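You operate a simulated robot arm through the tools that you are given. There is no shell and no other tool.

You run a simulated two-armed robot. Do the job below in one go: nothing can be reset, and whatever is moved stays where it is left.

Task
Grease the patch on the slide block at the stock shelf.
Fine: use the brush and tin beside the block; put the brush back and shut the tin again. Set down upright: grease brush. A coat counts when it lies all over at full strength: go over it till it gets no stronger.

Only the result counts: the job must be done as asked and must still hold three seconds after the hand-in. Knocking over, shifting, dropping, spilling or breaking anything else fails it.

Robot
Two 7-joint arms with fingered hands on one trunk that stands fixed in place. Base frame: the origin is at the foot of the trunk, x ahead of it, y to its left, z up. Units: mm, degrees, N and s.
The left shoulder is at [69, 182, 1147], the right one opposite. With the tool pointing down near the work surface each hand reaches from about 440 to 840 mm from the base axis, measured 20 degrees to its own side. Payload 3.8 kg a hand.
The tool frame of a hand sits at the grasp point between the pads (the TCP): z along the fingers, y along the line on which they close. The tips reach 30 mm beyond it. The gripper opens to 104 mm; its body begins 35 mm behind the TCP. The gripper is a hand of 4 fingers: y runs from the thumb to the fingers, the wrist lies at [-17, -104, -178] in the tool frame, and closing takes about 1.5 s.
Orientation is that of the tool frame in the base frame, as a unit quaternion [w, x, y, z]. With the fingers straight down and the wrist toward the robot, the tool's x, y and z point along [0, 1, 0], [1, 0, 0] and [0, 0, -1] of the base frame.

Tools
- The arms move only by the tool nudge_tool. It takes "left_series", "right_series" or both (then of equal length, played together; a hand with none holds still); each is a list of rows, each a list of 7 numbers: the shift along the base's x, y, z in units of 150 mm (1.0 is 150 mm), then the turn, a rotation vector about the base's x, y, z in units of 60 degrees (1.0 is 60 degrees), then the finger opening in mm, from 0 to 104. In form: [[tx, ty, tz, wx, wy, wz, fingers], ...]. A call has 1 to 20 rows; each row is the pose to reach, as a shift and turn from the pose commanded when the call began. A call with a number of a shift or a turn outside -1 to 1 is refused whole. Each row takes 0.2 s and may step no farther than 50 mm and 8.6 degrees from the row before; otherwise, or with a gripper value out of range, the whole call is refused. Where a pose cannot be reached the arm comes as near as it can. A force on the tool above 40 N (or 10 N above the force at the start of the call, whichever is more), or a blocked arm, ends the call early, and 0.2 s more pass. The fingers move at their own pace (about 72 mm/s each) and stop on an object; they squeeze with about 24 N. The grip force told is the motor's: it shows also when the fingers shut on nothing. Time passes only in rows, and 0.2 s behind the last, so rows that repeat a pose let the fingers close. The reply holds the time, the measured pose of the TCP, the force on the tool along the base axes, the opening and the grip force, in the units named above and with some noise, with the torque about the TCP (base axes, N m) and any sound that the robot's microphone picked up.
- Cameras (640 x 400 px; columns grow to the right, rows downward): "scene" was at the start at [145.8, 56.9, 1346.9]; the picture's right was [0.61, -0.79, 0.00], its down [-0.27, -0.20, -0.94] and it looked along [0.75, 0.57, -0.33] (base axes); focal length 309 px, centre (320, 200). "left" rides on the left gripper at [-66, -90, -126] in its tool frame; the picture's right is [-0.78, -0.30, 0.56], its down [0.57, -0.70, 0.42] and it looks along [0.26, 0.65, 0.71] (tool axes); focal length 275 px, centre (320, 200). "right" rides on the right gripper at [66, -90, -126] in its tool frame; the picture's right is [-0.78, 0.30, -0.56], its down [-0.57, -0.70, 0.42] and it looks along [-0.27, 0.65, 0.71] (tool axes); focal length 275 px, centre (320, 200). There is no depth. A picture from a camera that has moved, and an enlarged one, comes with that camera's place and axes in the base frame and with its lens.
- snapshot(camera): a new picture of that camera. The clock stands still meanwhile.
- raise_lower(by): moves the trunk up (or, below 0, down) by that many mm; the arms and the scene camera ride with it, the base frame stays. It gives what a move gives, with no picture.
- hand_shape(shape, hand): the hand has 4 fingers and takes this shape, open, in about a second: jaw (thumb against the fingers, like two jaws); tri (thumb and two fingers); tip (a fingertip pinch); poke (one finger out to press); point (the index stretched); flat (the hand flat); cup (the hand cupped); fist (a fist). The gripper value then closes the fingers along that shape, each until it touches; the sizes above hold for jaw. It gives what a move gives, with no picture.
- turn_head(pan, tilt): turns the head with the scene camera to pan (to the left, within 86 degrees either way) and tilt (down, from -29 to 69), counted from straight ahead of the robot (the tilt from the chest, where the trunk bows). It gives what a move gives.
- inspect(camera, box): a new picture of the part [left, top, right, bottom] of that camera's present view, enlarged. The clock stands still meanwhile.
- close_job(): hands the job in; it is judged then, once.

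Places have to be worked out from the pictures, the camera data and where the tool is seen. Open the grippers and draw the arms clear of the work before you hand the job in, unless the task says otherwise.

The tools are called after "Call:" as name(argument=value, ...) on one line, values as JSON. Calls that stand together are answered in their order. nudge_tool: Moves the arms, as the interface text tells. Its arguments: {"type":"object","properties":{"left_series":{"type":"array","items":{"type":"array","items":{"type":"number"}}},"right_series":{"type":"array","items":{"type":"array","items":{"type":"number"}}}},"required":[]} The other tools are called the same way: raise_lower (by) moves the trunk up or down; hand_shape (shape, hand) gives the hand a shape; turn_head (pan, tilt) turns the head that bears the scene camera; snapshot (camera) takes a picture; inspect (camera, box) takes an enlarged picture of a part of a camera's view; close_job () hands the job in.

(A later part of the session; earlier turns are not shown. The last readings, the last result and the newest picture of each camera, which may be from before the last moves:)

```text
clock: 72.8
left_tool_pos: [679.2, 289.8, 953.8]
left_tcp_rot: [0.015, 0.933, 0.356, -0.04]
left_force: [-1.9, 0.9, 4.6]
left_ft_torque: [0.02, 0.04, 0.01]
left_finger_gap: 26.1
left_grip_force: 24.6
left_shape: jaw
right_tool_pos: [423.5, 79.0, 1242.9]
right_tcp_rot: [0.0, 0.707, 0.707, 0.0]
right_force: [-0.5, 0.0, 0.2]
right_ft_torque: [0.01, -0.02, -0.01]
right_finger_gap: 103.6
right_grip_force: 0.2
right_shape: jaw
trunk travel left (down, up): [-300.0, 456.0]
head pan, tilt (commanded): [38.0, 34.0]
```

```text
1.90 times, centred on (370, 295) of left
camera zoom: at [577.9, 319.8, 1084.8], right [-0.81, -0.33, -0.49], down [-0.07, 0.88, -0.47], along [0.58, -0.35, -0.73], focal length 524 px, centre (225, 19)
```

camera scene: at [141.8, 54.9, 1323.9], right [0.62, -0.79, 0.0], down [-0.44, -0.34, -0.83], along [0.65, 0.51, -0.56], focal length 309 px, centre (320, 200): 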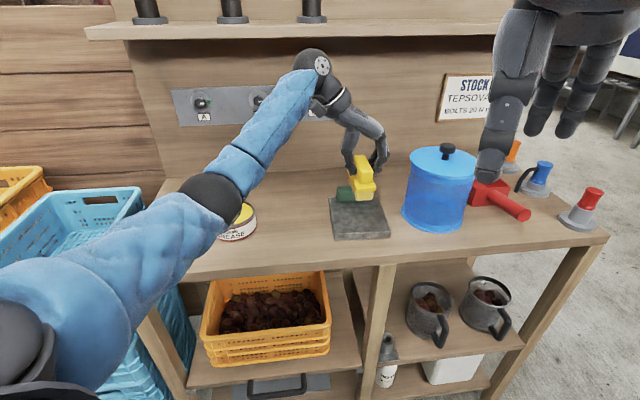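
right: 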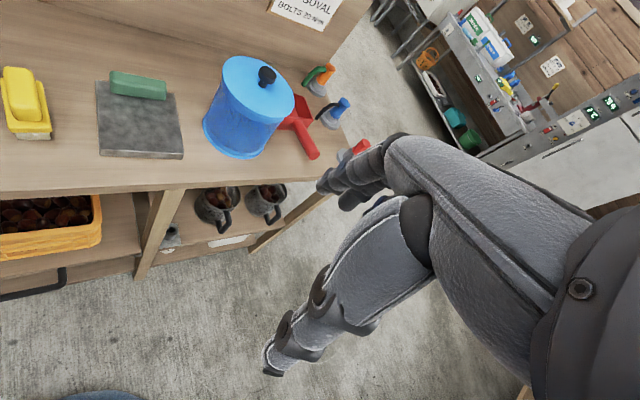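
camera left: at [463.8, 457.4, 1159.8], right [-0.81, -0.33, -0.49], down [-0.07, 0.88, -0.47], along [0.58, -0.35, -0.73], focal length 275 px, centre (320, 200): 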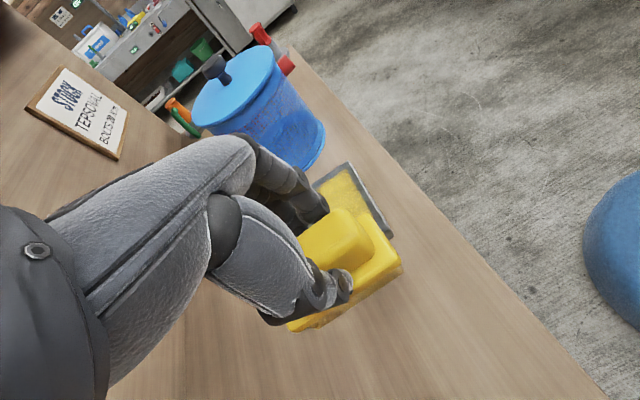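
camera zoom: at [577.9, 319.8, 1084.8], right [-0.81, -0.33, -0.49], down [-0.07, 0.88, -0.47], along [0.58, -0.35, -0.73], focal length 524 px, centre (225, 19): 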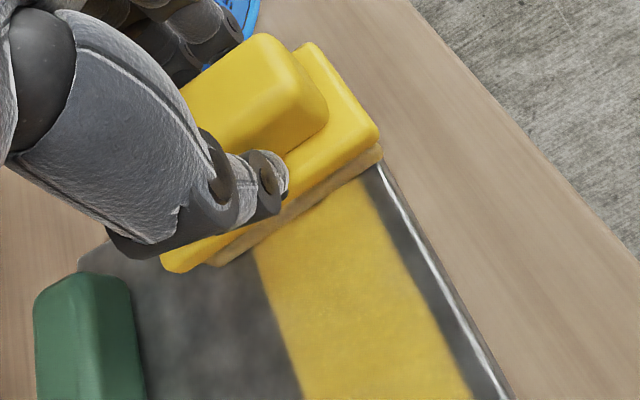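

The coat looks solid. I lift and move aside to compare the whole patch with the earlier picture.

Call:
nudge_tool(left_series=[[0, 0, 0.06, 0, 0, 0, 0], [0, 0, 0.2, 0, 0, 0, 0], [0, 0, 0.4, 0, 0, 0, 0], [-0.05, 0.06, 0.5, 0, 0, 0, 0], [-0.15, 0.18, 0.5, 0, 0, 0, 0], [-0.3, 0.35, 0.5, 0, 0, 0, 0], [-0.45, 0.53, 0.5, 0, 0, 0, 0], [-0.6, 0.7, 0.5, 0, 0, 0, 0], [-0.764, 0.89, 0.5, 0, 0, 0, 0], [-0.764, 0.89, 0.5, 0, 0, 0, 0]])

Call:
inspect(camera="scene", box=[320, 180, 400, 245])

Call:
inspect(camera="right", box=[60, 50, 200, 165])

Call:
inspect(camera="scene", box=[270, 120, 380, 240])

```text
clock: 75.0
left_tool_pos: [566.9, 421.3, 1024.8]
left_tcp_rot: [0.016, 0.934, 0.356, -0.041]
left_force: [0.1, -0.4, -2.0]
left_ft_torque: [0.02, 0.0, -0.01]
left_finger_gap: 25.7
left_grip_force: 23.8
left_shape: jaw
right_tool_pos: [424.3, 78.7, 1242.5]
right_tcp_rot: [-0.001, 0.707, 0.707, -0.001]
right_force: [-0.2, 0.3, 0.0]
right_ft_torque: [-0.01, 0.02, 0.01]
right_finger_gap: 103.6
right_grip_force: 0.1
right_shape: jaw
trunk travel left (down, up): [-300.0, 456.0]
head pan, tilt (commanded): [38.0, 34.0]
```

```text
6.15 times, centred on (360, 212) of scene
camera zoom: at [142.3, 54.2, 1323.8], right [0.62, -0.79, 0.0], down [-0.44, -0.34, -0.83], along [0.65, 0.51, -0.56], focal length 1902 px, centre (74, 123)
```

zoom: 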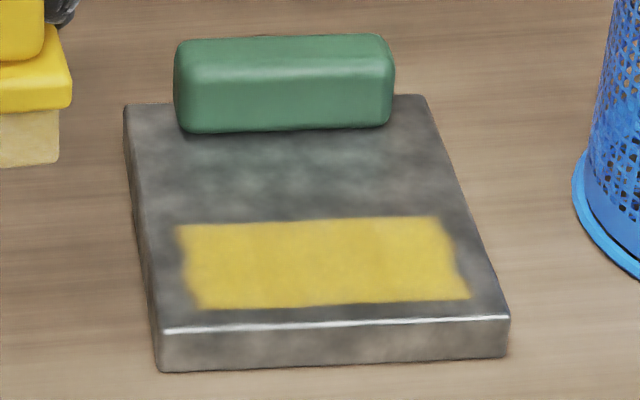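

```text
3.48 times, centred on (130, 108) of right
camera zoom: at [334.4, 145.9, 1368.8], right [0.3, -0.78, 0.56], down [-0.7, -0.57, -0.42], along [0.65, -0.27, -0.71], focal length 958 px, centre (981, 522)
```

zoom: 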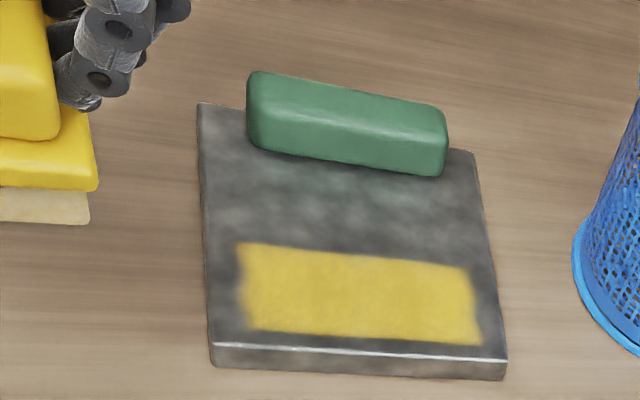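

```text
3.33 times, centred on (325, 180) of scene
camera zoom: at [142.3, 54.2, 1323.8], right [0.62, -0.79, 0.0], down [-0.44, -0.34, -0.83], along [0.65, 0.51, -0.56], focal length 1030 px, centre (303, 267)
```

zoom: 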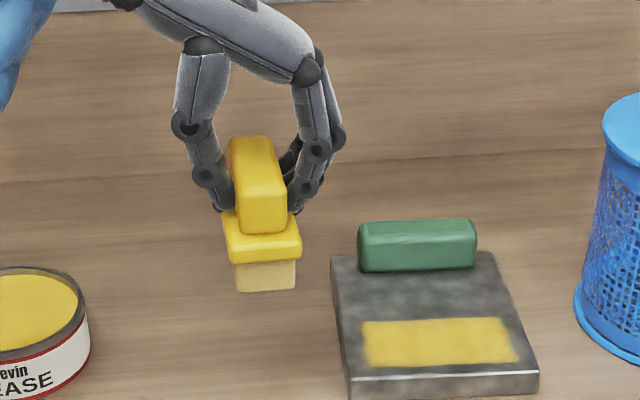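

The patch looks the same as before the second load. I zoom strongly from both cameras to check for weak spots.

Call:
inspect(camera="scene", box=[335, 210, 390, 240])

Call:
inspect(camera="right", box=[100, 110, 185, 160])

```text
11.64 times, centred on (362, 225) of scene
camera zoom: at [142.3, 54.2, 1323.8], right [0.62, -0.79, 0.0], down [-0.44, -0.34, -0.83], along [0.65, 0.51, -0.56], focal length 3597 px, centre (-174, -91)
```

zoom: 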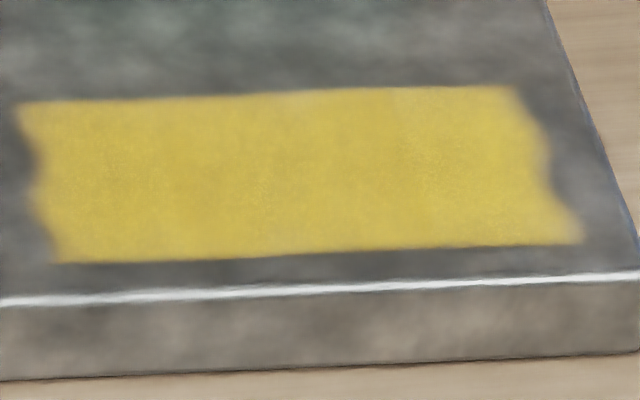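

```text
7.53 times, centred on (142, 135) of right
camera zoom: at [334.4, 145.9, 1368.8], right [0.3, -0.78, 0.56], down [-0.7, -0.57, -0.42], along [0.65, -0.27, -0.71], focal length 2073 px, centre (1656, 689)
```

zoom: 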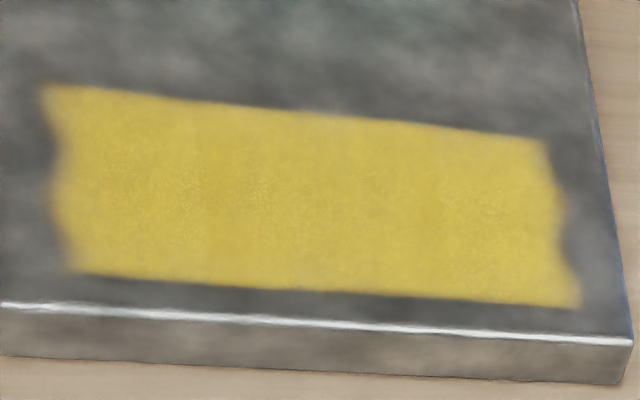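

The coat is uniform out to all its edges and unchanged by the second load, so it's saturated. I now bring the brush back over its original place, turning the yaw back, and lower to about 10 mm above the table.

Call:
nudge_tool(left_series=[[-0.002, 0.06, 0, 0, 0, 0.03, 0], [-0.004, 0.12, 0, 0, 0, 0.06, 0], [-0.0067, 0.1837, 0, 0, 0, 0.107, 0], [-0.0067, 0.1837, -0.15, 0, 0, 0.107, 0], [-0.0067, 0.1837, -0.3, 0, 0, 0.107, 0], [-0.0067, 0.1837, -0.42, 0, 0, 0.107, 0], [-0.0067, 0.1837, -0.5, 0, 0, 0.107, 0], [-0.0067, 0.1837, -0.54, 0, 0, 0.107, 0], [-0.0067, 0.1837, -0.54, 0, 0, 0.107, 0]])

Call:
inspect(camera="scene", box=[260, 160, 340, 240])

Call:
inspect(camera="left", box=[250, 160, 450, 330])

Call:
inspect(camera="right", box=[0, 40, 110, 130])

```text
clock: 77.0
left_tool_pos: [562.7, 450.0, 946.4]
left_tcp_rot: [0.018, 0.912, 0.409, -0.039]
left_force: [0.5, -0.8, -0.5]
left_ft_torque: [0.0, 0.0, -0.01]
left_finger_gap: 25.5
left_grip_force: 23.8
left_shape: jaw
right_tool_pos: [423.2, 79.8, 1243.3]
right_tcp_rot: [0.0, 0.708, 0.707, -0.001]
right_force: [0.2, 0.4, 0.3]
right_ft_torque: [0.01, -0.01, 0.01]
right_finger_gap: 103.8
right_grip_force: 0.1
right_shape: jaw
trunk travel left (down, up): [-300.0, 456.0]
head pan, tilt (commanded): [38.0, 34.0]
```

```text
5.00 times, centred on (300, 200) of scene
camera zoom: at [141.9, 54.6, 1323.9], right [0.62, -0.79, 0.0], down [-0.44, -0.34, -0.83], along [0.65, 0.51, -0.56], focal length 1546 px, centre (420, 200)
```

zoom: 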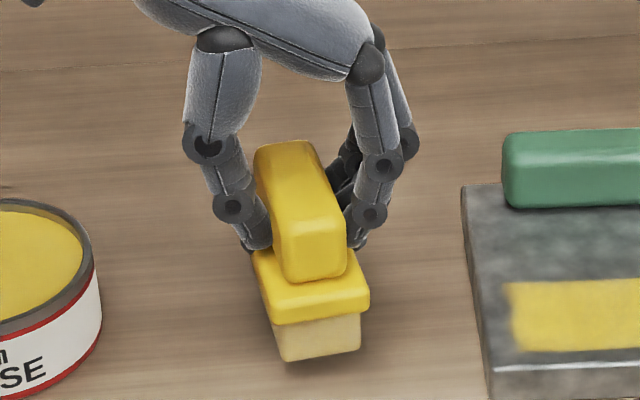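

```text
2.35 times, centred on (350, 245) of left
camera zoom: at [459.6, 469.9, 1078.3], right [-0.77, -0.42, -0.49], down [-0.17, 0.86, -0.47], along [0.62, -0.28, -0.73], focal length 648 px, centre (249, 94)
```

zoom: 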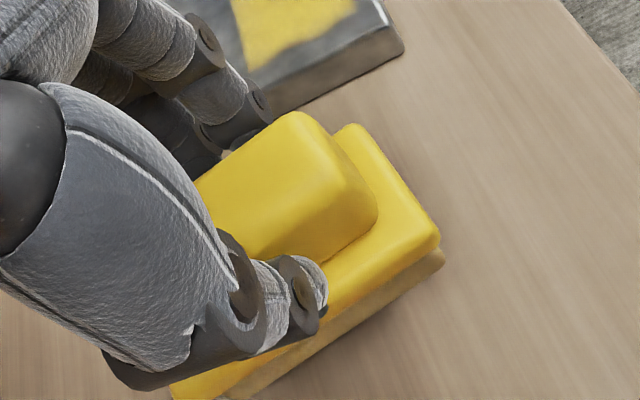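

```text
4.44 times, centred on (55, 85) of right
camera zoom: at [334.0, 146.3, 1368.9], right [0.3, -0.78, 0.56], down [-0.7, -0.57, -0.42], along [0.65, -0.27, -0.71], focal length 1224 px, centre (1498, 711)
```

zoom: 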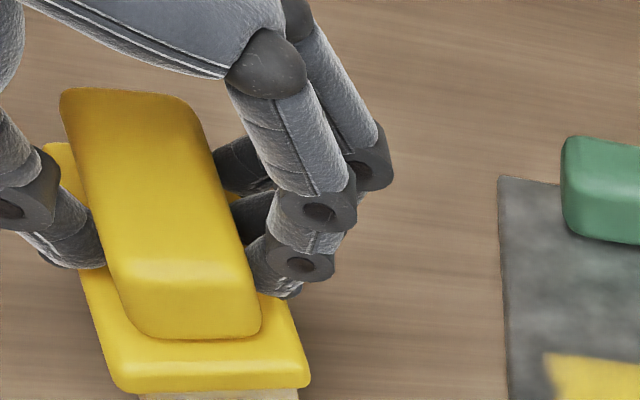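

The brush lines up with its original spot within about a millimetre. I lower it in small steps until it stands on the table.

Call:
nudge_tool(left_series=[[0, 0, -0.025, 0, 0, 0, 0], [0, 0, -0.05, 0, 0, 0, 0], [0, 0, -0.065, 0, 0, 0, 0], [0, 0, -0.075, 0, 0, 0, 0], [0, 0, -0.082, 0, 0, 0, 0], [0, 0, -0.082, 0, 0, 0, 0]])

Call:
inspect(camera="scene", box=[260, 160, 340, 240])

```text
clock: 78.4
left_tool_pos: [564.8, 451.6, 933.5]
left_tcp_rot: [0.018, 0.912, 0.407, -0.041]
left_force: [-0.7, 0.2, -0.6]
left_ft_torque: [-0.02, 0.01, 0.0]
left_finger_gap: 25.5
left_grip_force: 24.1
left_shape: jaw
right_tool_pos: [422.4, 79.8, 1243.5]
right_tcp_rot: [0.0, 0.708, 0.706, 0.001]
right_force: [-0.5, -0.3, 0.0]
right_ft_torque: [0.05, -0.01, 0.01]
right_finger_gap: 103.7
right_grip_force: 0.2
right_shape: jaw
trunk travel left (down, up): [-300.0, 456.0]
head pan, tilt (commanded): [38.0, 34.0]
```

```text
5.00 times, centred on (300, 200) of scene
camera zoom: at [141.9, 54.6, 1323.8], right [0.62, -0.79, 0.0], down [-0.44, -0.34, -0.83], along [0.65, 0.51, -0.56], focal length 1546 px, centre (420, 200)
```

zoom: 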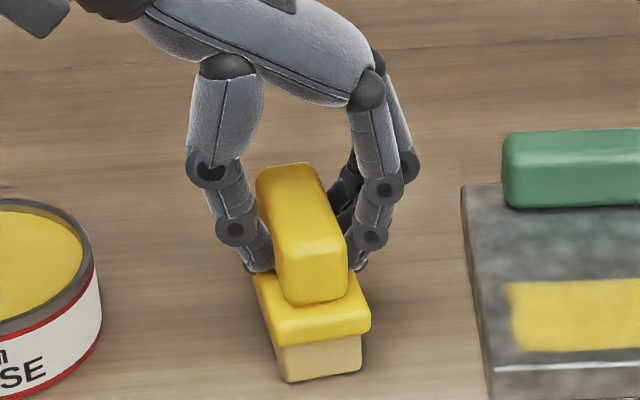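

Very nearly down; the brush sits ~2.5 mm right of its former mark. I shift it left slightly and lower the last bit until contact.

Call:
nudge_tool(left_series=[[-0.0123, 0.0112, 0, 0, 0, 0, 0], [-0.0123, 0.0112, -0.006, 0, 0, 0, 0], [-0.0123, 0.0112, -0.012, 0, 0, 0, 0], [-0.0123, 0.0112, -0.012, 0, 0, 0, 0]])

Call:
inspect(camera="scene", box=[260, 160, 340, 240])

Call:
inspect(camera="left", box=[250, 160, 450, 330])

```text
clock: 79.4
left_tool_pos: [563.3, 451.7, 931.9]
left_tcp_rot: [0.018, 0.911, 0.409, -0.04]
left_force: [-0.5, -0.4, -1.0]
left_ft_torque: [0.03, 0.02, -0.07]
left_finger_gap: 25.4
left_grip_force: 24.4
left_shape: jaw
right_tool_pos: [422.8, 79.1, 1242.0]
right_tcp_rot: [0.0, 0.707, 0.708, 0.001]
right_force: [0.7, 0.6, 0.0]
right_ft_torque: [-0.03, -0.01, -0.01]
right_finger_gap: 103.4
right_grip_force: 0.3
right_shape: jaw
trunk travel left (down, up): [-300.0, 456.0]
head pan, tilt (commanded): [38.0, 34.0]
```

```text
5.00 times, centred on (300, 200) of scene
camera zoom: at [141.9, 54.6, 1323.8], right [0.62, -0.79, 0.0], down [-0.44, -0.34, -0.83], along [0.65, 0.51, -0.56], focal length 1546 px, centre (420, 200)
```

zoom: 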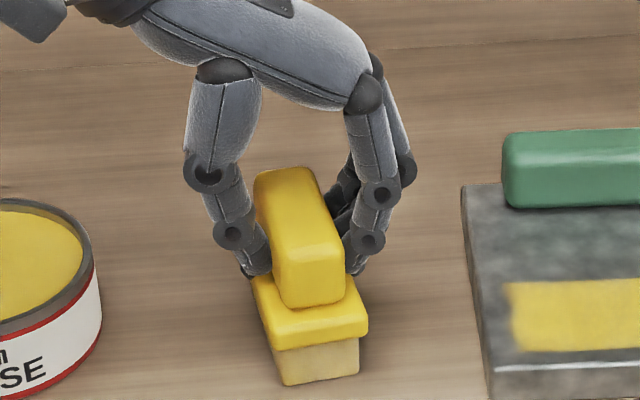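

```text
2.35 times, centred on (350, 245) of left
camera zoom: at [459.6, 471.2, 1063.3], right [-0.77, -0.42, -0.49], down [-0.17, 0.86, -0.47], along [0.62, -0.28, -0.73], focal length 648 px, centre (249, 94)
```

zoom: 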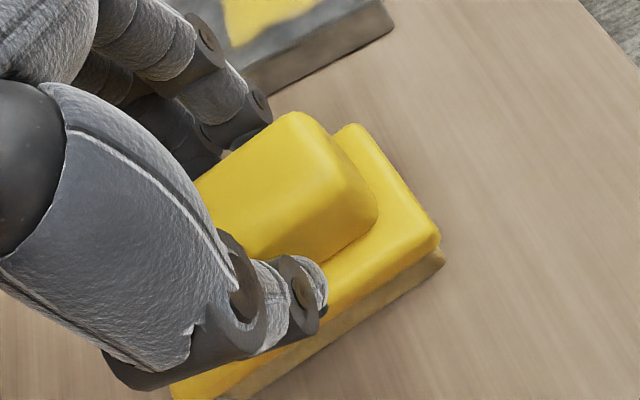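

No contact yet and the brush reads a few mm nearer to me than its old mark. I shift it back 4 mm and keep lowering gently.

Call:
nudge_tool(left_series=[[0.009, 0.01, 0, 0, 0, 0, 0], [0.0177, 0.02, 0, 0, 0, 0, 0], [0.0177, 0.02, -0.006, 0, 0, 0, 0], [0.0177, 0.02, -0.012, 0, 0, 0, 0], [0.0177, 0.02, -0.012, 0, 0, 0, 0]])

Call:
inspect(camera="scene", box=[260, 160, 340, 240])

```text
clock: 80.6
left_tool_pos: [564.4, 456.3, 932.8]
left_tcp_rot: [0.019, 0.912, 0.408, -0.039]
left_force: [0.9, 0.6, 5.9]
left_ft_torque: [-0.01, -0.01, 0.0]
left_finger_gap: 25.7
left_grip_force: 23.9
left_shape: jaw
right_tool_pos: [423.9, 79.6, 1243.7]
right_tcp_rot: [0.0, 0.708, 0.707, 0.0]
right_force: [-0.5, 0.0, 0.5]
right_ft_torque: [0.0, -0.01, 0.02]
right_finger_gap: 103.5
right_grip_force: 0.0
right_shape: jaw
trunk travel left (down, up): [-300.0, 456.0]
head pan, tilt (commanded): [38.0, 34.0]
```

```text
5.00 times, centred on (300, 200) of scene
camera zoom: at [141.3, 54.2, 1324.0], right [0.62, -0.79, 0.0], down [-0.44, -0.34, -0.83], along [0.65, 0.51, -0.56], focal length 1546 px, centre (420, 200)
```

zoom: 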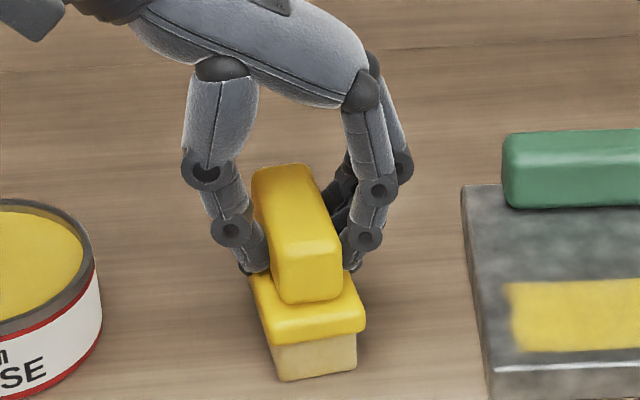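

The brush stands on the table at its original mark (6 N, no torque). I open the fingers and rise straight up.

Call:
nudge_tool(left_series=[[0, 0, 0.003, 0, 0, 0, 10], [0, 0, 0.004, 0, 0, 0, 26], [0, 0, 0.004, 0, 0, 0, 40], [0, 0, 0.004, 0, 0, 0, 55], [0, 0, 0.004, 0, 0, 0, 70], [0, 0, 0.004, 0, 0, 0, 75], [0, 0, 0.004, 0, 0, 0, 75], [0, 0, 0.08, 0, 0, 0, 75], [0, 0, 0.2, 0, 0, 0, 75], [0, 0, 0.4, 0, 0, 0, 75], [0, 0, 0.6, 0, 0, 0, 75], [0, 0, 0.6, 0, 0, 0, 75]])

Call:
inspect(camera="scene", box=[260, 160, 340, 240])

Call:
inspect(camera="left", box=[325, 200, 453, 310])

Call:
inspect(camera="right", box=[0, 40, 160, 160])

```text
clock: 83.2
left_tool_pos: [562.7, 455.0, 1020.3]
left_tcp_rot: [0.018, 0.912, 0.408, -0.04]
left_force: [-0.9, 0.9, 0.4]
left_ft_torque: [0.01, 0.02, 0.01]
left_finger_gap: 74.5
left_grip_force: 0.2
left_shape: jaw
right_tool_pos: [423.5, 79.5, 1241.8]
right_tcp_rot: [0.0, 0.707, 0.707, 0.0]
right_force: [0.0, 0.6, -1.0]
right_ft_torque: [-0.02, -0.02, -0.01]
right_finger_gap: 103.5
right_grip_force: 0.0
right_shape: jaw
trunk travel left (down, up): [-300.0, 456.0]
head pan, tilt (commanded): [38.0, 34.0]
```

```text
5.00 times, centred on (300, 200) of scene
camera zoom: at [141.9, 54.7, 1323.8], right [0.62, -0.79, 0.0], down [-0.44, -0.34, -0.83], along [0.65, 0.51, -0.56], focal length 1546 px, centre (420, 200)
```

zoom: 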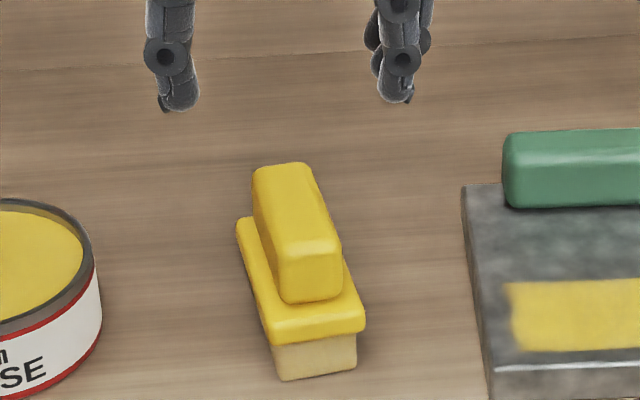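

```text
3.64 times, centred on (389, 255) of left
camera zoom: at [459.2, 474.2, 1151.2], right [-0.77, -0.42, -0.49], down [-0.17, 0.86, -0.47], along [0.62, -0.28, -0.73], focal length 1001 px, centre (69, 0)
```

zoom: 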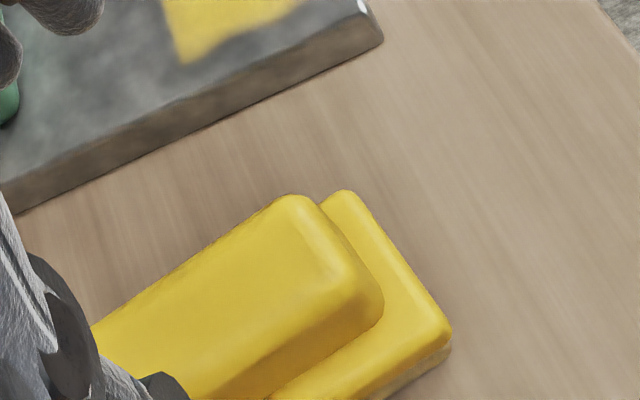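

```text
3.33 times, centred on (80, 100) of right
camera zoom: at [333.9, 146.5, 1368.8], right [0.3, -0.78, 0.56], down [-0.7, -0.57, -0.42], along [0.65, -0.27, -0.71], focal length 918 px, centre (1120, 533)
```

zoom: 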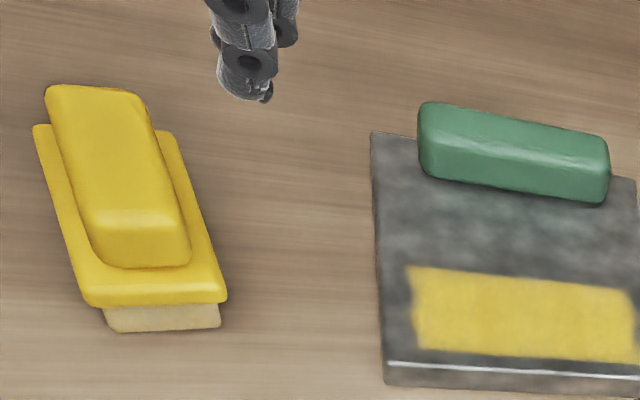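

The brush stands upright in its place. Now the lid: I level the hand and travel toward it in two moves.

Call:
nudge_tool(left_series=[[-0.1, 0.12, 0, 0.01, -0.009, -0.018, 75], [-0.2, 0.24, 0, 0.02, -0.018, -0.036, 75], [-0.3, 0.36, 0, 0.03, -0.027, -0.054, 75], [-0.4, 0.48, 0, 0.04, -0.036, -0.072, 75], [-0.5, 0.6, 0, 0.05, -0.045, -0.09, 75], [-0.6, 0.71, 0, 0.0621, -0.0556, -0.107, 75], [-0.6, 0.71, 0, 0.0621, -0.0556, -0.107, 75]])

Call:
nudge_tool(left_series=[[-0.13, 0.15, 0, 0, 0, 0, 75], [-0.26, 0.3, 0, 0, 0, 0, 75], [-0.39, 0.45, 0, 0, 0, 0, 75], [-0.52, 0.6, 0, 0, 0, 0, 75], [-0.651, 0.716, -0.02, 0, 0, 0, 75], [-0.651, 0.716, -0.02, 0, 0, 0, 75]])

Call:
snapshot(camera="scene")

Call:
inspect(camera="scene", box=[140, 150, 260, 260])

```text
clock: 84.8
left_tool_pos: [472.8, 561.0, 1020.0]
left_tcp_rot: [-0.002, 0.934, 0.357, 0.0]
left_force: [0.2, 0.9, 0.7]
left_ft_torque: [-0.01, -0.03, -0.01]
left_finger_gap: 74.6
left_grip_force: 0.1
left_shape: jaw
right_tool_pos: [423.0, 79.4, 1242.9]
right_tcp_rot: [0.0, 0.707, 0.708, 0.0]
right_force: [0.5, 0.0, -0.7]
right_ft_torque: [0.03, 0.0, -0.01]
right_finger_gap: 103.7
right_grip_force: 0.0
right_shape: jaw
trunk travel left (down, up): [-300.0, 456.0]
head pan, tilt (commanded): [38.0, 34.0]
```

```text
clock: 86.2
left_tool_pos: [375.7, 668.6, 1020.0]
left_tcp_rot: [-0.002, 0.935, 0.356, -0.001]
left_force: [-0.2, 0.0, -0.5]
left_ft_torque: [0.0, 0.03, 0.02]
left_finger_gap: 74.7
left_grip_force: 0.1
left_shape: jaw
right_tool_pos: [423.1, 79.0, 1242.6]
right_tcp_rot: [0.0, 0.707, 0.707, -0.001]
right_force: [-0.2, -0.1, 0.4]
right_ft_torque: [-0.01, -0.02, 0.0]
right_finger_gap: 103.4
right_grip_force: 0.1
right_shape: jaw
trunk travel left (down, up): [-300.0, 456.0]
head pan, tilt (commanded): [38.0, 34.0]
```

```text
taken
camera scene: at [142.0, 54.4, 1323.8], right [0.62, -0.79, 0.0], down [-0.44, -0.34, -0.83], along [0.65, 0.51, -0.56], focal length 309 px, centre (320, 200)
```

scene: 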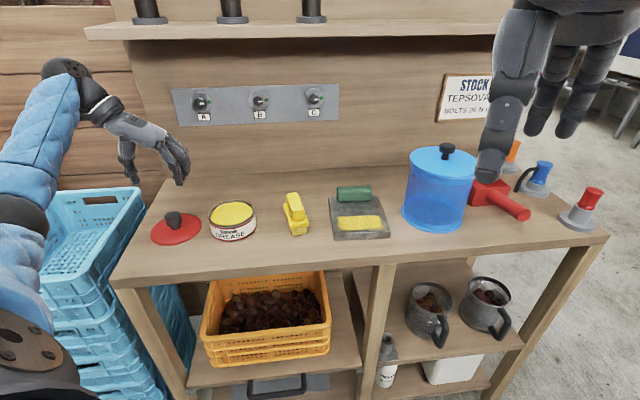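

```text
3.64 times, centred on (200, 205) of scene
camera zoom: at [142.0, 54.4, 1323.8], right [0.62, -0.79, 0.0], down [-0.44, -0.34, -0.83], along [0.65, 0.51, -0.56], focal length 1124 px, centre (756, 182)
```

zoom: 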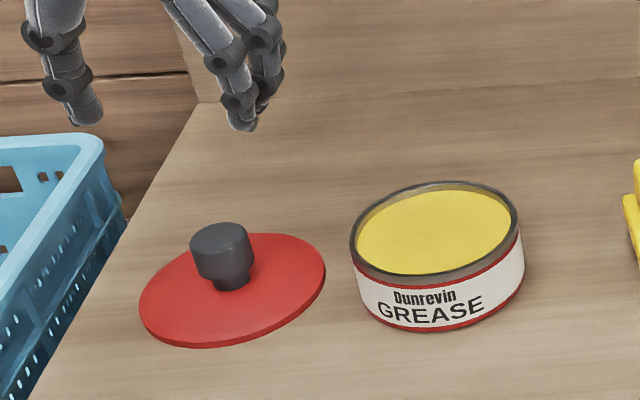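

The lid lies where I left it. I descend over the knob and then close on it.

Call:
nudge_tool(left_series=[[0, 0, -0.2, 0, 0, 0, 75], [0, 0, -0.4, 0, 0, 0, 75], [0, 0, -0.55, 0, 0, 0, 75], [0, 0, -0.66, 0, 0, 0, 75], [0, 0, -0.73, 0, 0, 0, 75], [0, 0, -0.765, 0, 0, 0, 75], [0, 0, -0.765, 0, 0, 0, 75]])

Call:
inspect(camera="scene", box=[140, 170, 220, 250])

```text
clock: 87.8
left_tool_pos: [377.0, 669.1, 903.6]
left_tcp_rot: [-0.001, 0.934, 0.356, -0.001]
left_force: [-0.9, 0.0, -0.1]
left_ft_torque: [0.01, 0.01, 0.03]
left_finger_gap: 74.7
left_grip_force: 0.1
left_shape: jaw
right_tool_pos: [424.1, 78.9, 1242.5]
right_tcp_rot: [0.001, 0.707, 0.707, 0.0]
right_force: [-0.2, -0.8, -0.8]
right_ft_torque: [-0.04, -0.02, 0.02]
right_finger_gap: 103.6
right_grip_force: 0.2
right_shape: jaw
trunk travel left (down, up): [-300.0, 456.0]
head pan, tilt (commanded): [38.0, 34.0]
```

```text
5.00 times, centred on (180, 210) of scene
camera zoom: at [141.7, 54.6, 1323.9], right [0.62, -0.79, 0.0], down [-0.44, -0.34, -0.83], along [0.65, 0.51, -0.56], focal length 1546 px, centre (1020, 150)
```

zoom: 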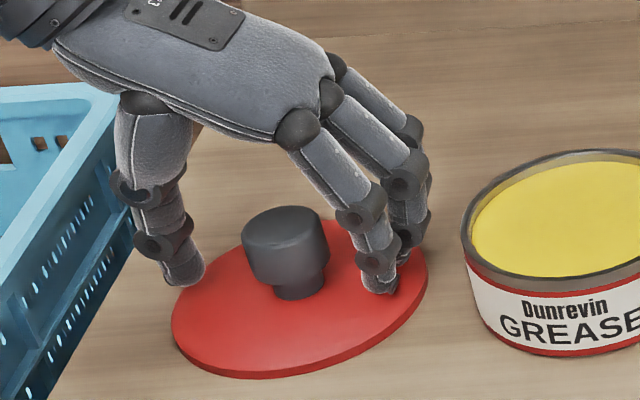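

The fingers straddle the knob. I close on it.

Call:
nudge_tool(left_series=[[0, 0, 0, 0, 0, 0, 60], [0, 0, 0, 0, 0, 0, 45], [0, 0, 0, 0, 0, 0, 30], [0, 0, 0, 0, 0, 0, 15], [0, 0, 0, 0, 0, 0, 0], [0, 0, 0, 0, 0, 0, 0], [0, 0, 0, 0, 0, 0, 0], [0, 0, 0, 0, 0, 0, 0]])

Call:
inspect(camera="scene", box=[140, 170, 220, 250])

```text
clock: 89.6
left_tool_pos: [378.8, 669.9, 904.0]
left_tcp_rot: [-0.002, 0.934, 0.356, 0.0]
left_force: [-0.2, -0.5, 0.7]
left_ft_torque: [-0.01, -0.03, 0.0]
left_finger_gap: 26.6
left_grip_force: 23.8
left_shape: jaw
right_tool_pos: [423.5, 79.1, 1242.1]
right_tcp_rot: [0.0, 0.707, 0.707, -0.001]
right_force: [-0.3, -0.2, -0.7]
right_ft_torque: [-0.01, -0.01, -0.04]
right_finger_gap: 103.7
right_grip_force: 0.0
right_shape: jaw
trunk travel left (down, up): [-300.0, 456.0]
head pan, tilt (commanded): [38.0, 34.0]
```

```text
5.00 times, centred on (180, 210) of scene
camera zoom: at [141.8, 54.6, 1323.9], right [0.62, -0.79, 0.0], down [-0.44, -0.34, -0.83], along [0.65, 0.51, -0.56], focal length 1546 px, centre (1020, 150)
```

zoom: 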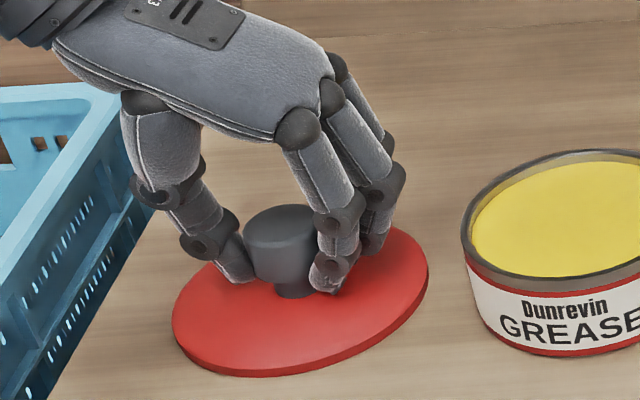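

The knob is held. I lift the lid and carry it back over the tin.

Call:
nudge_tool(left_series=[[0, 0, 0.05, 0, 0, 0, 0], [0, 0, 0.2, 0, 0, 0, 0], [0, 0, 0.4, 0, 0, 0, 0], [0, 0, 0.6, 0, 0, 0, 0], [0.1, -0.114, 0.6, 0, 0, 0, 0], [0.2, -0.227, 0.6, 0, 0, 0, 0], [0.3, -0.341, 0.6, 0, 0, 0, 0], [0.4, -0.455, 0.6, 0, 0, 0, 0], [0.5, -0.568, 0.6, 0, 0, 0, 0], [0.6, -0.682, 0.6, 0, 0, 0, 0], [0.6, -0.682, 0.5, 0, 0, 0, 0], [0.6, -0.682, 0.43, 0, 0, 0, 0], [0.6, -0.682, 0.43, 0, 0, 0, 0]])

Call:
inspect(camera="scene", box=[180, 150, 280, 250])

Call:
inspect(camera="left", box=[230, 150, 480, 380])

```text
clock: 92.4
left_tool_pos: [467.5, 568.4, 970.1]
left_tcp_rot: [-0.002, 0.934, 0.357, -0.001]
left_force: [0.3, 0.3, -1.2]
left_ft_torque: [0.01, -0.04, 0.01]
left_finger_gap: 26.3
left_grip_force: 23.9
left_shape: jaw
right_tool_pos: [423.7, 80.4, 1242.8]
right_tcp_rot: [0.0, 0.707, 0.707, -0.001]
right_force: [-0.3, 0.5, 0.4]
right_ft_torque: [0.02, -0.03, 0.01]
right_finger_gap: 103.8
right_grip_force: 0.1
right_shape: jaw
trunk travel left (down, up): [-300.0, 456.0]
head pan, tilt (commanded): [38.0, 34.0]
```

```text
4.00 times, centred on (230, 200) of scene
camera zoom: at [141.8, 54.7, 1323.9], right [0.62, -0.79, 0.0], down [-0.44, -0.34, -0.83], along [0.65, 0.51, -0.56], focal length 1237 px, centre (680, 200)
```

zoom: 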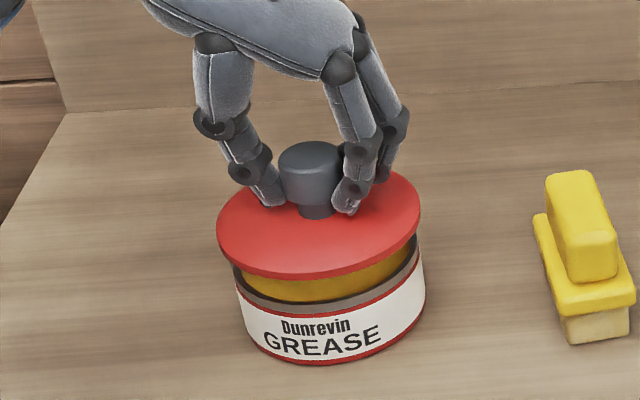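

```text
1.74 times, centred on (355, 265) of left
camera zoom: at [358.2, 590.9, 1094.5], right [-0.78, -0.3, -0.56], down [-0.04, 0.91, -0.42], along [0.63, -0.3, -0.72], focal length 479 px, centre (259, 87)
```

zoom: 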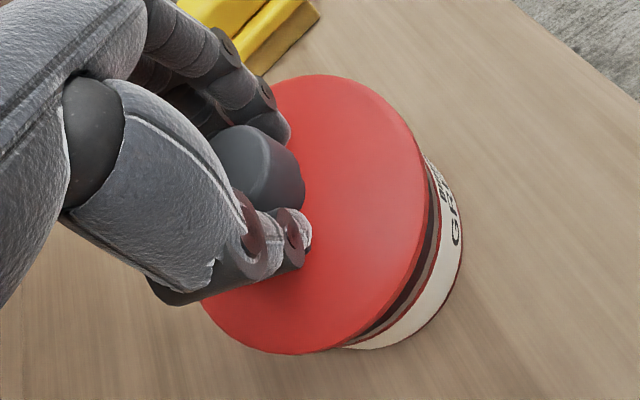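

The lid is aligned over the tin just as it was when I lifted it. I lower it slowly onto the rim.

Call:
nudge_tool(left_series=[[0, 0, -0.04, 0, 0, 0, 0], [0, 0, -0.08, 0, 0, 0, 0], [0, 0, -0.1, 0, 0, 0, 0], [0, 0, -0.115, 0, 0, 0, 0], [0, 0, -0.115, 0, 0, 0, 0]])

Call:
inspect(camera="scene", box=[180, 150, 280, 250])

Call:
inspect(camera="left", box=[230, 150, 480, 380])

```text
clock: 93.6
left_tool_pos: [466.8, 567.5, 950.2]
left_tcp_rot: [-0.001, 0.934, 0.357, -0.001]
left_force: [-0.1, 0.1, -0.5]
left_ft_torque: [-0.02, 0.05, -0.01]
left_finger_gap: 25.9
left_grip_force: 24.1
left_shape: jaw
right_tool_pos: [424.4, 79.2, 1242.5]
right_tcp_rot: [0.001, 0.706, 0.708, -0.001]
right_force: [0.5, 0.0, -0.6]
right_ft_torque: [-0.01, 0.0, 0.03]
right_finger_gap: 103.7
right_grip_force: 0.1
right_shape: jaw
trunk travel left (down, up): [-300.0, 456.0]
head pan, tilt (commanded): [38.0, 34.0]
```

```text
4.00 times, centred on (230, 200) of scene
camera zoom: at [141.9, 54.6, 1323.9], right [0.62, -0.79, 0.0], down [-0.44, -0.34, -0.83], along [0.65, 0.51, -0.56], focal length 1237 px, centre (680, 200)
```

zoom: 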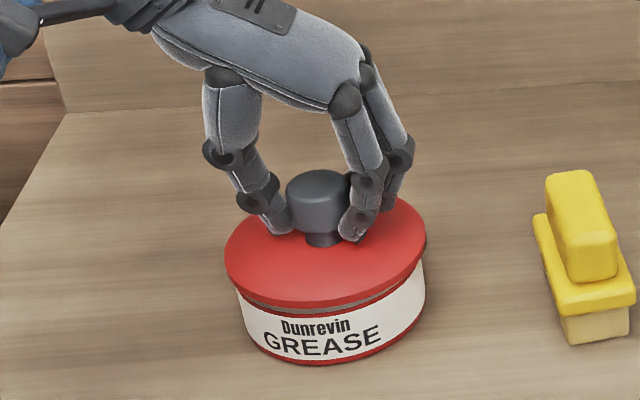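

```text
1.74 times, centred on (355, 265) of left
camera zoom: at [358.4, 589.8, 1075.9], right [-0.78, -0.3, -0.56], down [-0.04, 0.91, -0.42], along [0.63, -0.3, -0.72], focal length 479 px, centre (259, 87)
```

zoom: 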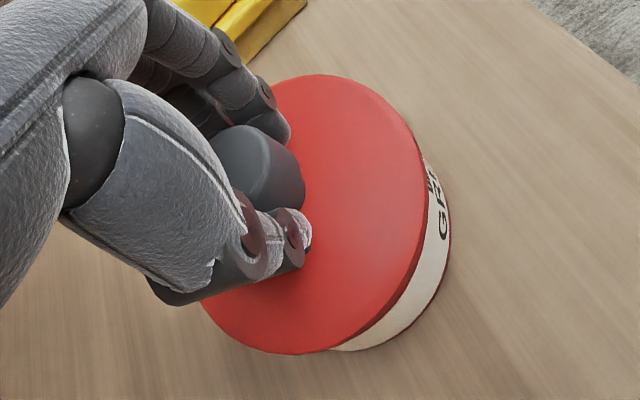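

The lid is almost seated. I lower the last millimetres in small steps.

Call:
nudge_tool(left_series=[[0, 0, -0.006, 0, 0, 0, 0], [0, 0, -0.012, 0, 0, 0, 0], [0, 0, -0.018, 0, 0, 0, 0], [0, 0, -0.018, 0, 0, 0, 0]])

Call:
inspect(camera="scene", box=[180, 150, 280, 250])

```text
clock: 94.6
left_tool_pos: [467.6, 567.1, 947.8]
left_tcp_rot: [-0.002, 0.934, 0.357, -0.001]
left_force: [0.9, -0.5, 2.9]
left_ft_torque: [-0.06, -0.08, 0.06]
left_finger_gap: 26.2
left_grip_force: 24.4
left_shape: jaw
right_tool_pos: [423.2, 78.5, 1243.9]
right_tcp_rot: [0.0, 0.707, 0.707, -0.001]
right_force: [-0.8, -0.2, 0.6]
right_ft_torque: [-0.01, -0.02, 0.0]
right_finger_gap: 103.7
right_grip_force: 0.1
right_shape: jaw
trunk travel left (down, up): [-300.0, 456.0]
head pan, tilt (commanded): [38.0, 34.0]
```

```text
4.00 times, centred on (230, 200) of scene
camera zoom: at [141.6, 54.3, 1323.9], right [0.62, -0.79, 0.0], down [-0.44, -0.34, -0.83], along [0.65, 0.51, -0.56], focal length 1237 px, centre (680, 200)
```

zoom: 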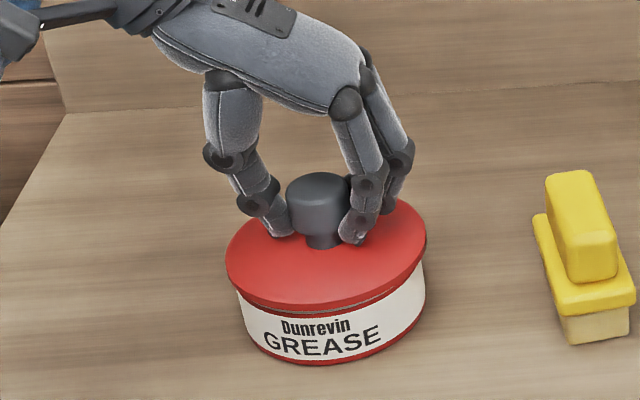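

Contact begins (~3 N). I press slightly to seat the lid and look closely.

Call:
nudge_tool(left_series=[[0, 0, -0.005, 0, 0, 0, 0], [0, 0, -0.01, 0, 0, 0, 0], [0, 0, -0.01, 0, 0, 0, 0]])

Call:
inspect(camera="scene", box=[200, 190, 264, 245])

Call:
inspect(camera="left", box=[330, 180, 450, 330])

```text
clock: 95.4
left_tool_pos: [466.9, 567.2, 948.8]
left_tcp_rot: [-0.001, 0.934, 0.357, 0.0]
left_force: [0.7, 0.7, 11.2]
left_ft_torque: [-0.04, -0.08, 0.0]
left_finger_gap: 26.5
left_grip_force: 24.1
left_shape: jaw
right_tool_pos: [422.9, 77.7, 1244.6]
right_tcp_rot: [0.0, 0.708, 0.707, -0.001]
right_force: [0.4, -0.2, 0.7]
right_ft_torque: [0.0, -0.01, -0.01]
right_finger_gap: 103.9
right_grip_force: 0.2
right_shape: jaw
trunk travel left (down, up): [-300.0, 456.0]
head pan, tilt (commanded): [38.0, 34.0]
```

```text
7.27 times, centred on (232, 218) of scene
camera zoom: at [141.1, 53.7, 1324.1], right [0.62, -0.79, 0.0], down [-0.44, -0.34, -0.83], along [0.65, 0.51, -0.56], focal length 2248 px, centre (960, 73)
```

zoom: 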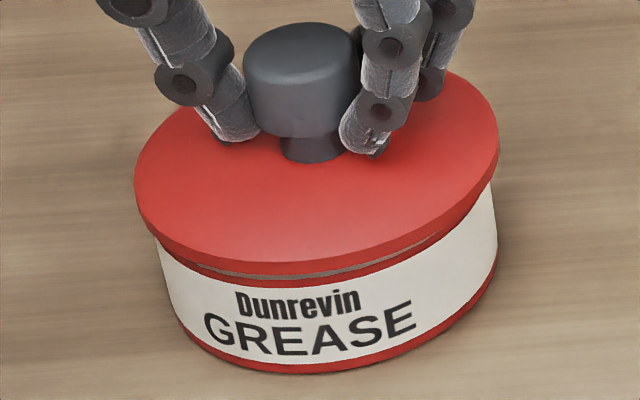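

```text
2.67 times, centred on (390, 255) of left
camera zoom: at [357.7, 589.3, 1073.6], right [-0.78, -0.3, -0.56], down [-0.04, 0.91, -0.42], along [0.63, -0.3, -0.71], focal length 734 px, centre (133, 53)
```

zoom: 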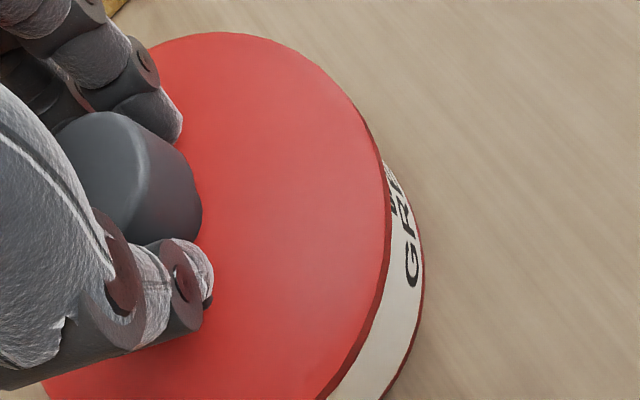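

The lid is seated at its original height, though about 1.5–2 mm to the right of its original relation to the tin. I lift 3 mm, shift it 1.5 mm left and set it down again.

Call:
nudge_tool(left_series=[[0, 0, 0.015, 0, 0, 0, 0], [0, 0, 0.03, 0, 0, 0, 0], [-0.0067, 0.0075, 0.03, 0, 0, 0, 0], [-0.0067, 0.0075, 0.03, 0, 0, 0, 0], [-0.0067, 0.0075, 0.015, 0, 0, 0, 0], [-0.0067, 0.0075, 0.003, 0, 0, 0, 0], [-0.0067, 0.0075, 0.0, 0, 0, 0, 0], [-0.0067, 0.0075, 0.0, 0, 0, 0, 0]])

Call:
inspect(camera="scene", box=[196, 185, 268, 245])

```text
clock: 97.2
left_tool_pos: [466.0, 567.0, 948.0]
left_tcp_rot: [-0.002, 0.934, 0.357, 0.001]
left_force: [1.3, 2.3, 9.4]
left_ft_torque: [-0.05, -0.09, -0.02]
left_finger_gap: 26.4
left_grip_force: 23.7
left_shape: jaw
right_tool_pos: [422.5, 79.0, 1244.0]
right_tcp_rot: [0.0, 0.707, 0.707, 0.0]
right_force: [0.2, 0.4, 0.5]
right_ft_torque: [-0.04, -0.02, -0.03]
right_finger_gap: 103.7
right_grip_force: 0.0
right_shape: jaw
trunk travel left (down, up): [-300.0, 456.0]
head pan, tilt (commanded): [38.0, 34.0]
```

```text
6.67 times, centred on (232, 215) of scene
camera zoom: at [141.2, 53.9, 1324.1], right [0.62, -0.79, 0.0], down [-0.44, -0.34, -0.83], along [0.65, 0.51, -0.56], focal length 2061 px, centre (907, 100)
```

zoom: 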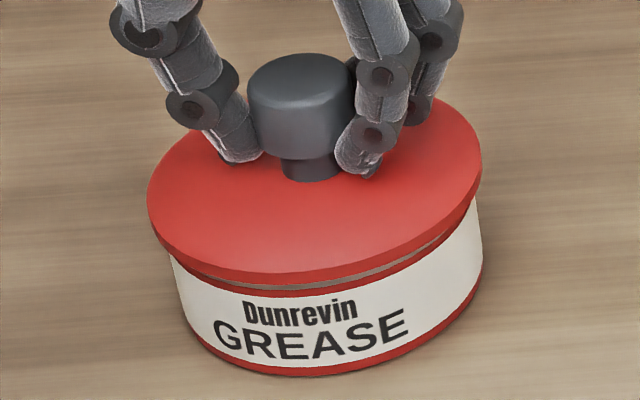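

The lid now sits on the tin as it did at the start. I open the fingers and rise straight up.

Call:
nudge_tool(left_series=[[0, 0, 0.004, 0, 0, 0, 15], [0, 0, 0.006, 0, 0, 0, 30], [0, 0, 0.006, 0, 0, 0, 45], [0, 0, 0.006, 0, 0, 0, 60], [0, 0, 0.006, 0, 0, 0, 75], [0, 0, 0.006, 0, 0, 0, 75], [0, 0, 0.006, 0, 0, 0, 75], [0, 0, 0.08, 0, 0, 0, 75], [0, 0, 0.25, 0, 0, 0, 75], [0, 0, 0.5, 0, 0, 0, 75], [0, 0, 0.8, 0, 0, 0, 75], [0, 0, 0.8, 0, 0, 0, 90]])

Call:
inspect(camera="scene", box=[196, 185, 268, 245])

Call:
snapshot(camera="scene")

Call:
inspect(camera="left", box=[300, 200, 500, 380])

```text
clock: 99.8
left_tool_pos: [465.2, 571.7, 1064.7]
left_tcp_rot: [-0.001, 0.934, 0.357, -0.001]
left_force: [0.2, 0.7, 0.2]
left_ft_torque: [0.0, 0.0, 0.01]
left_finger_gap: 89.6
left_grip_force: 0.1
left_shape: jaw
right_tool_pos: [423.7, 79.7, 1242.8]
right_tcp_rot: [0.0, 0.707, 0.708, 0.0]
right_force: [-1.1, -0.9, -0.6]
right_ft_torque: [-0.03, 0.05, 0.01]
right_finger_gap: 103.6
right_grip_force: 0.0
right_shape: jaw
trunk travel left (down, up): [-300.0, 456.0]
head pan, tilt (commanded): [38.0, 34.0]
```

```text
6.67 times, centred on (232, 215) of scene
camera zoom: at [141.9, 55.0, 1323.8], right [0.62, -0.79, 0.0], down [-0.44, -0.34, -0.83], along [0.65, 0.51, -0.56], focal length 2061 px, centre (907, 100)
```

zoom: 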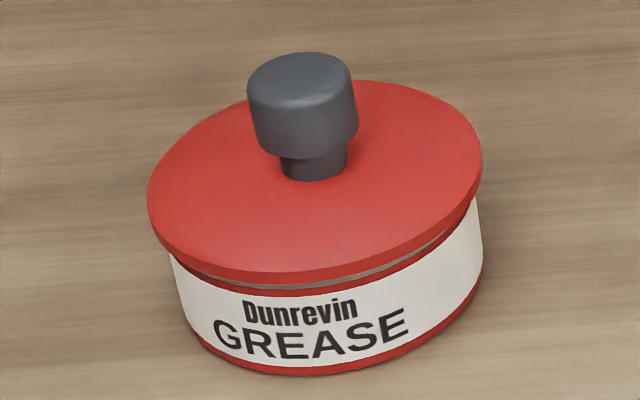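

```text
taken
camera scene: at [141.9, 55.0, 1323.8], right [0.62, -0.79, 0.0], down [-0.44, -0.34, -0.83], along [0.65, 0.51, -0.56], focal length 309 px, centre (320, 200)
```

scene: 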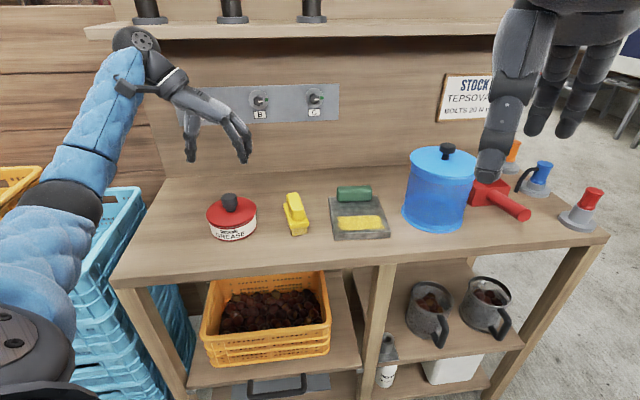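

```text
2.22 times, centred on (400, 290) of left
camera zoom: at [356.6, 593.3, 1191.0], right [-0.78, -0.3, -0.55], down [-0.04, 0.91, -0.42], along [0.63, -0.3, -0.72], focal length 612 px, centre (142, 0)
```

zoom: 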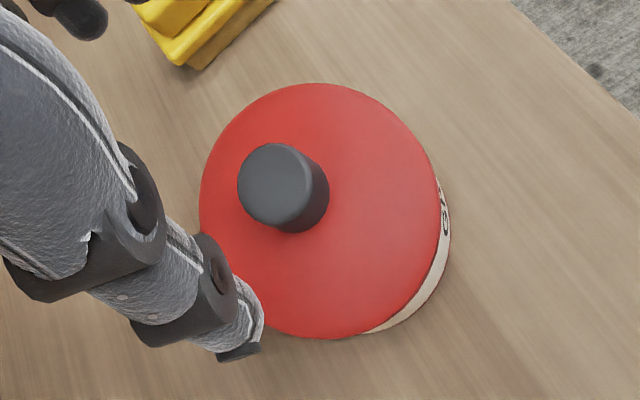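

The tin is shut, the brush stands upright, and the patch is coated. I open both hands fully and draw the left arm up and back, clear of the work.

Call:
nudge_tool(left_series=[[0, 0, 0.15, 0, 0, 0, 104], [-0.08, -0.06, 0.3, 0, 0, 0.1, 104], [-0.18, -0.14, 0.4, 0, 0, 0.2, 104], [-0.28, -0.22, 0.5, 0, 0, 0.3, 104], [-0.38, -0.3, 0.58, 0, 0, 0.4, 104], [-0.46, -0.37, 0.6, 0, 0, 0.5, 104], [-0.52, -0.44, 0.6, 0, 0, 0.6, 104], [-0.54, -0.5, 0.6, 0, 0, 0.7, 104], [-0.54, -0.5, 0.6, 0, 0, 0.8, 104], [-0.54, -0.5, 0.6, 0, 0, 0.8, 104]])

Call:
snapshot(camera="scene")

Call:
inspect(camera="scene", box=[180, 170, 420, 260])

Call:
snapshot(camera="left")

```text
clock: 102.0
left_tool_pos: [384.3, 494.5, 1157.7]
left_tcp_rot: [-0.001, 0.708, 0.706, -0.001]
left_force: [-0.3, 0.9, 0.1]
left_ft_torque: [0.0, -0.01, -0.02]
left_finger_gap: 103.9
left_grip_force: 0.1
left_shape: jaw
right_tool_pos: [424.5, 80.1, 1241.8]
right_tcp_rot: [-0.001, 0.708, 0.706, 0.0]
right_force: [0.2, -0.5, 0.5]
right_ft_torque: [-0.01, 0.01, 0.02]
right_finger_gap: 103.5
right_grip_force: 0.1
right_shape: jaw
trunk travel left (down, up): [-300.0, 456.0]
head pan, tilt (commanded): [38.0, 34.0]
```

```text
taken
camera scene: at [141.8, 54.6, 1323.9], right [0.62, -0.79, 0.0], down [-0.44, -0.34, -0.83], along [0.65, 0.51, -0.56], focal length 309 px, centre (320, 200)
```

scene: 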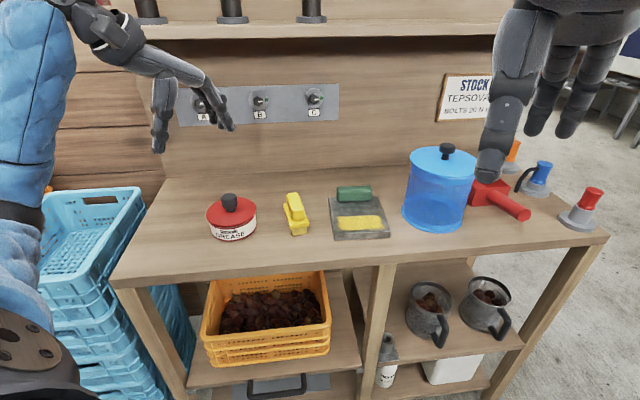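

```text
2.67 times, centred on (300, 215) of scene
camera zoom: at [141.8, 54.6, 1323.9], right [0.62, -0.79, 0.0], down [-0.44, -0.34, -0.83], along [0.65, 0.51, -0.56], focal length 824 px, centre (373, 160)
```

zoom: 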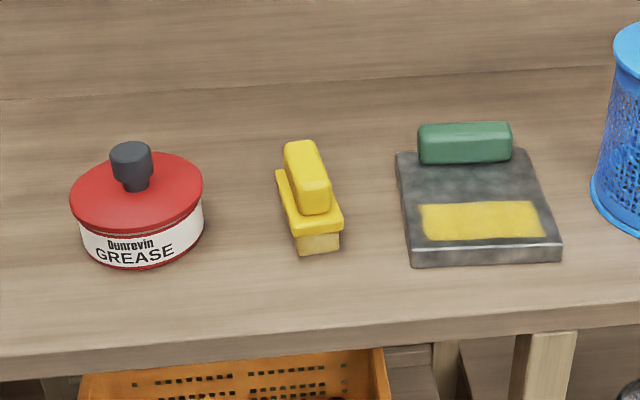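

```text
taken
camera left: at [295.4, 428.3, 1283.0], right [-0.3, -0.78, -0.56], down [-0.7, 0.57, -0.42], along [0.65, 0.26, -0.72], focal length 275 px, centre (320, 200)
```

left: 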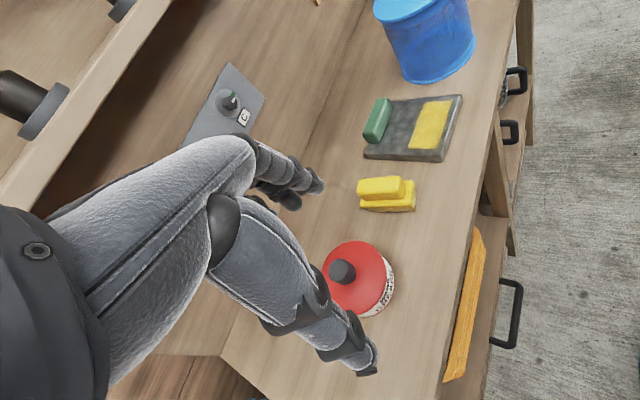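

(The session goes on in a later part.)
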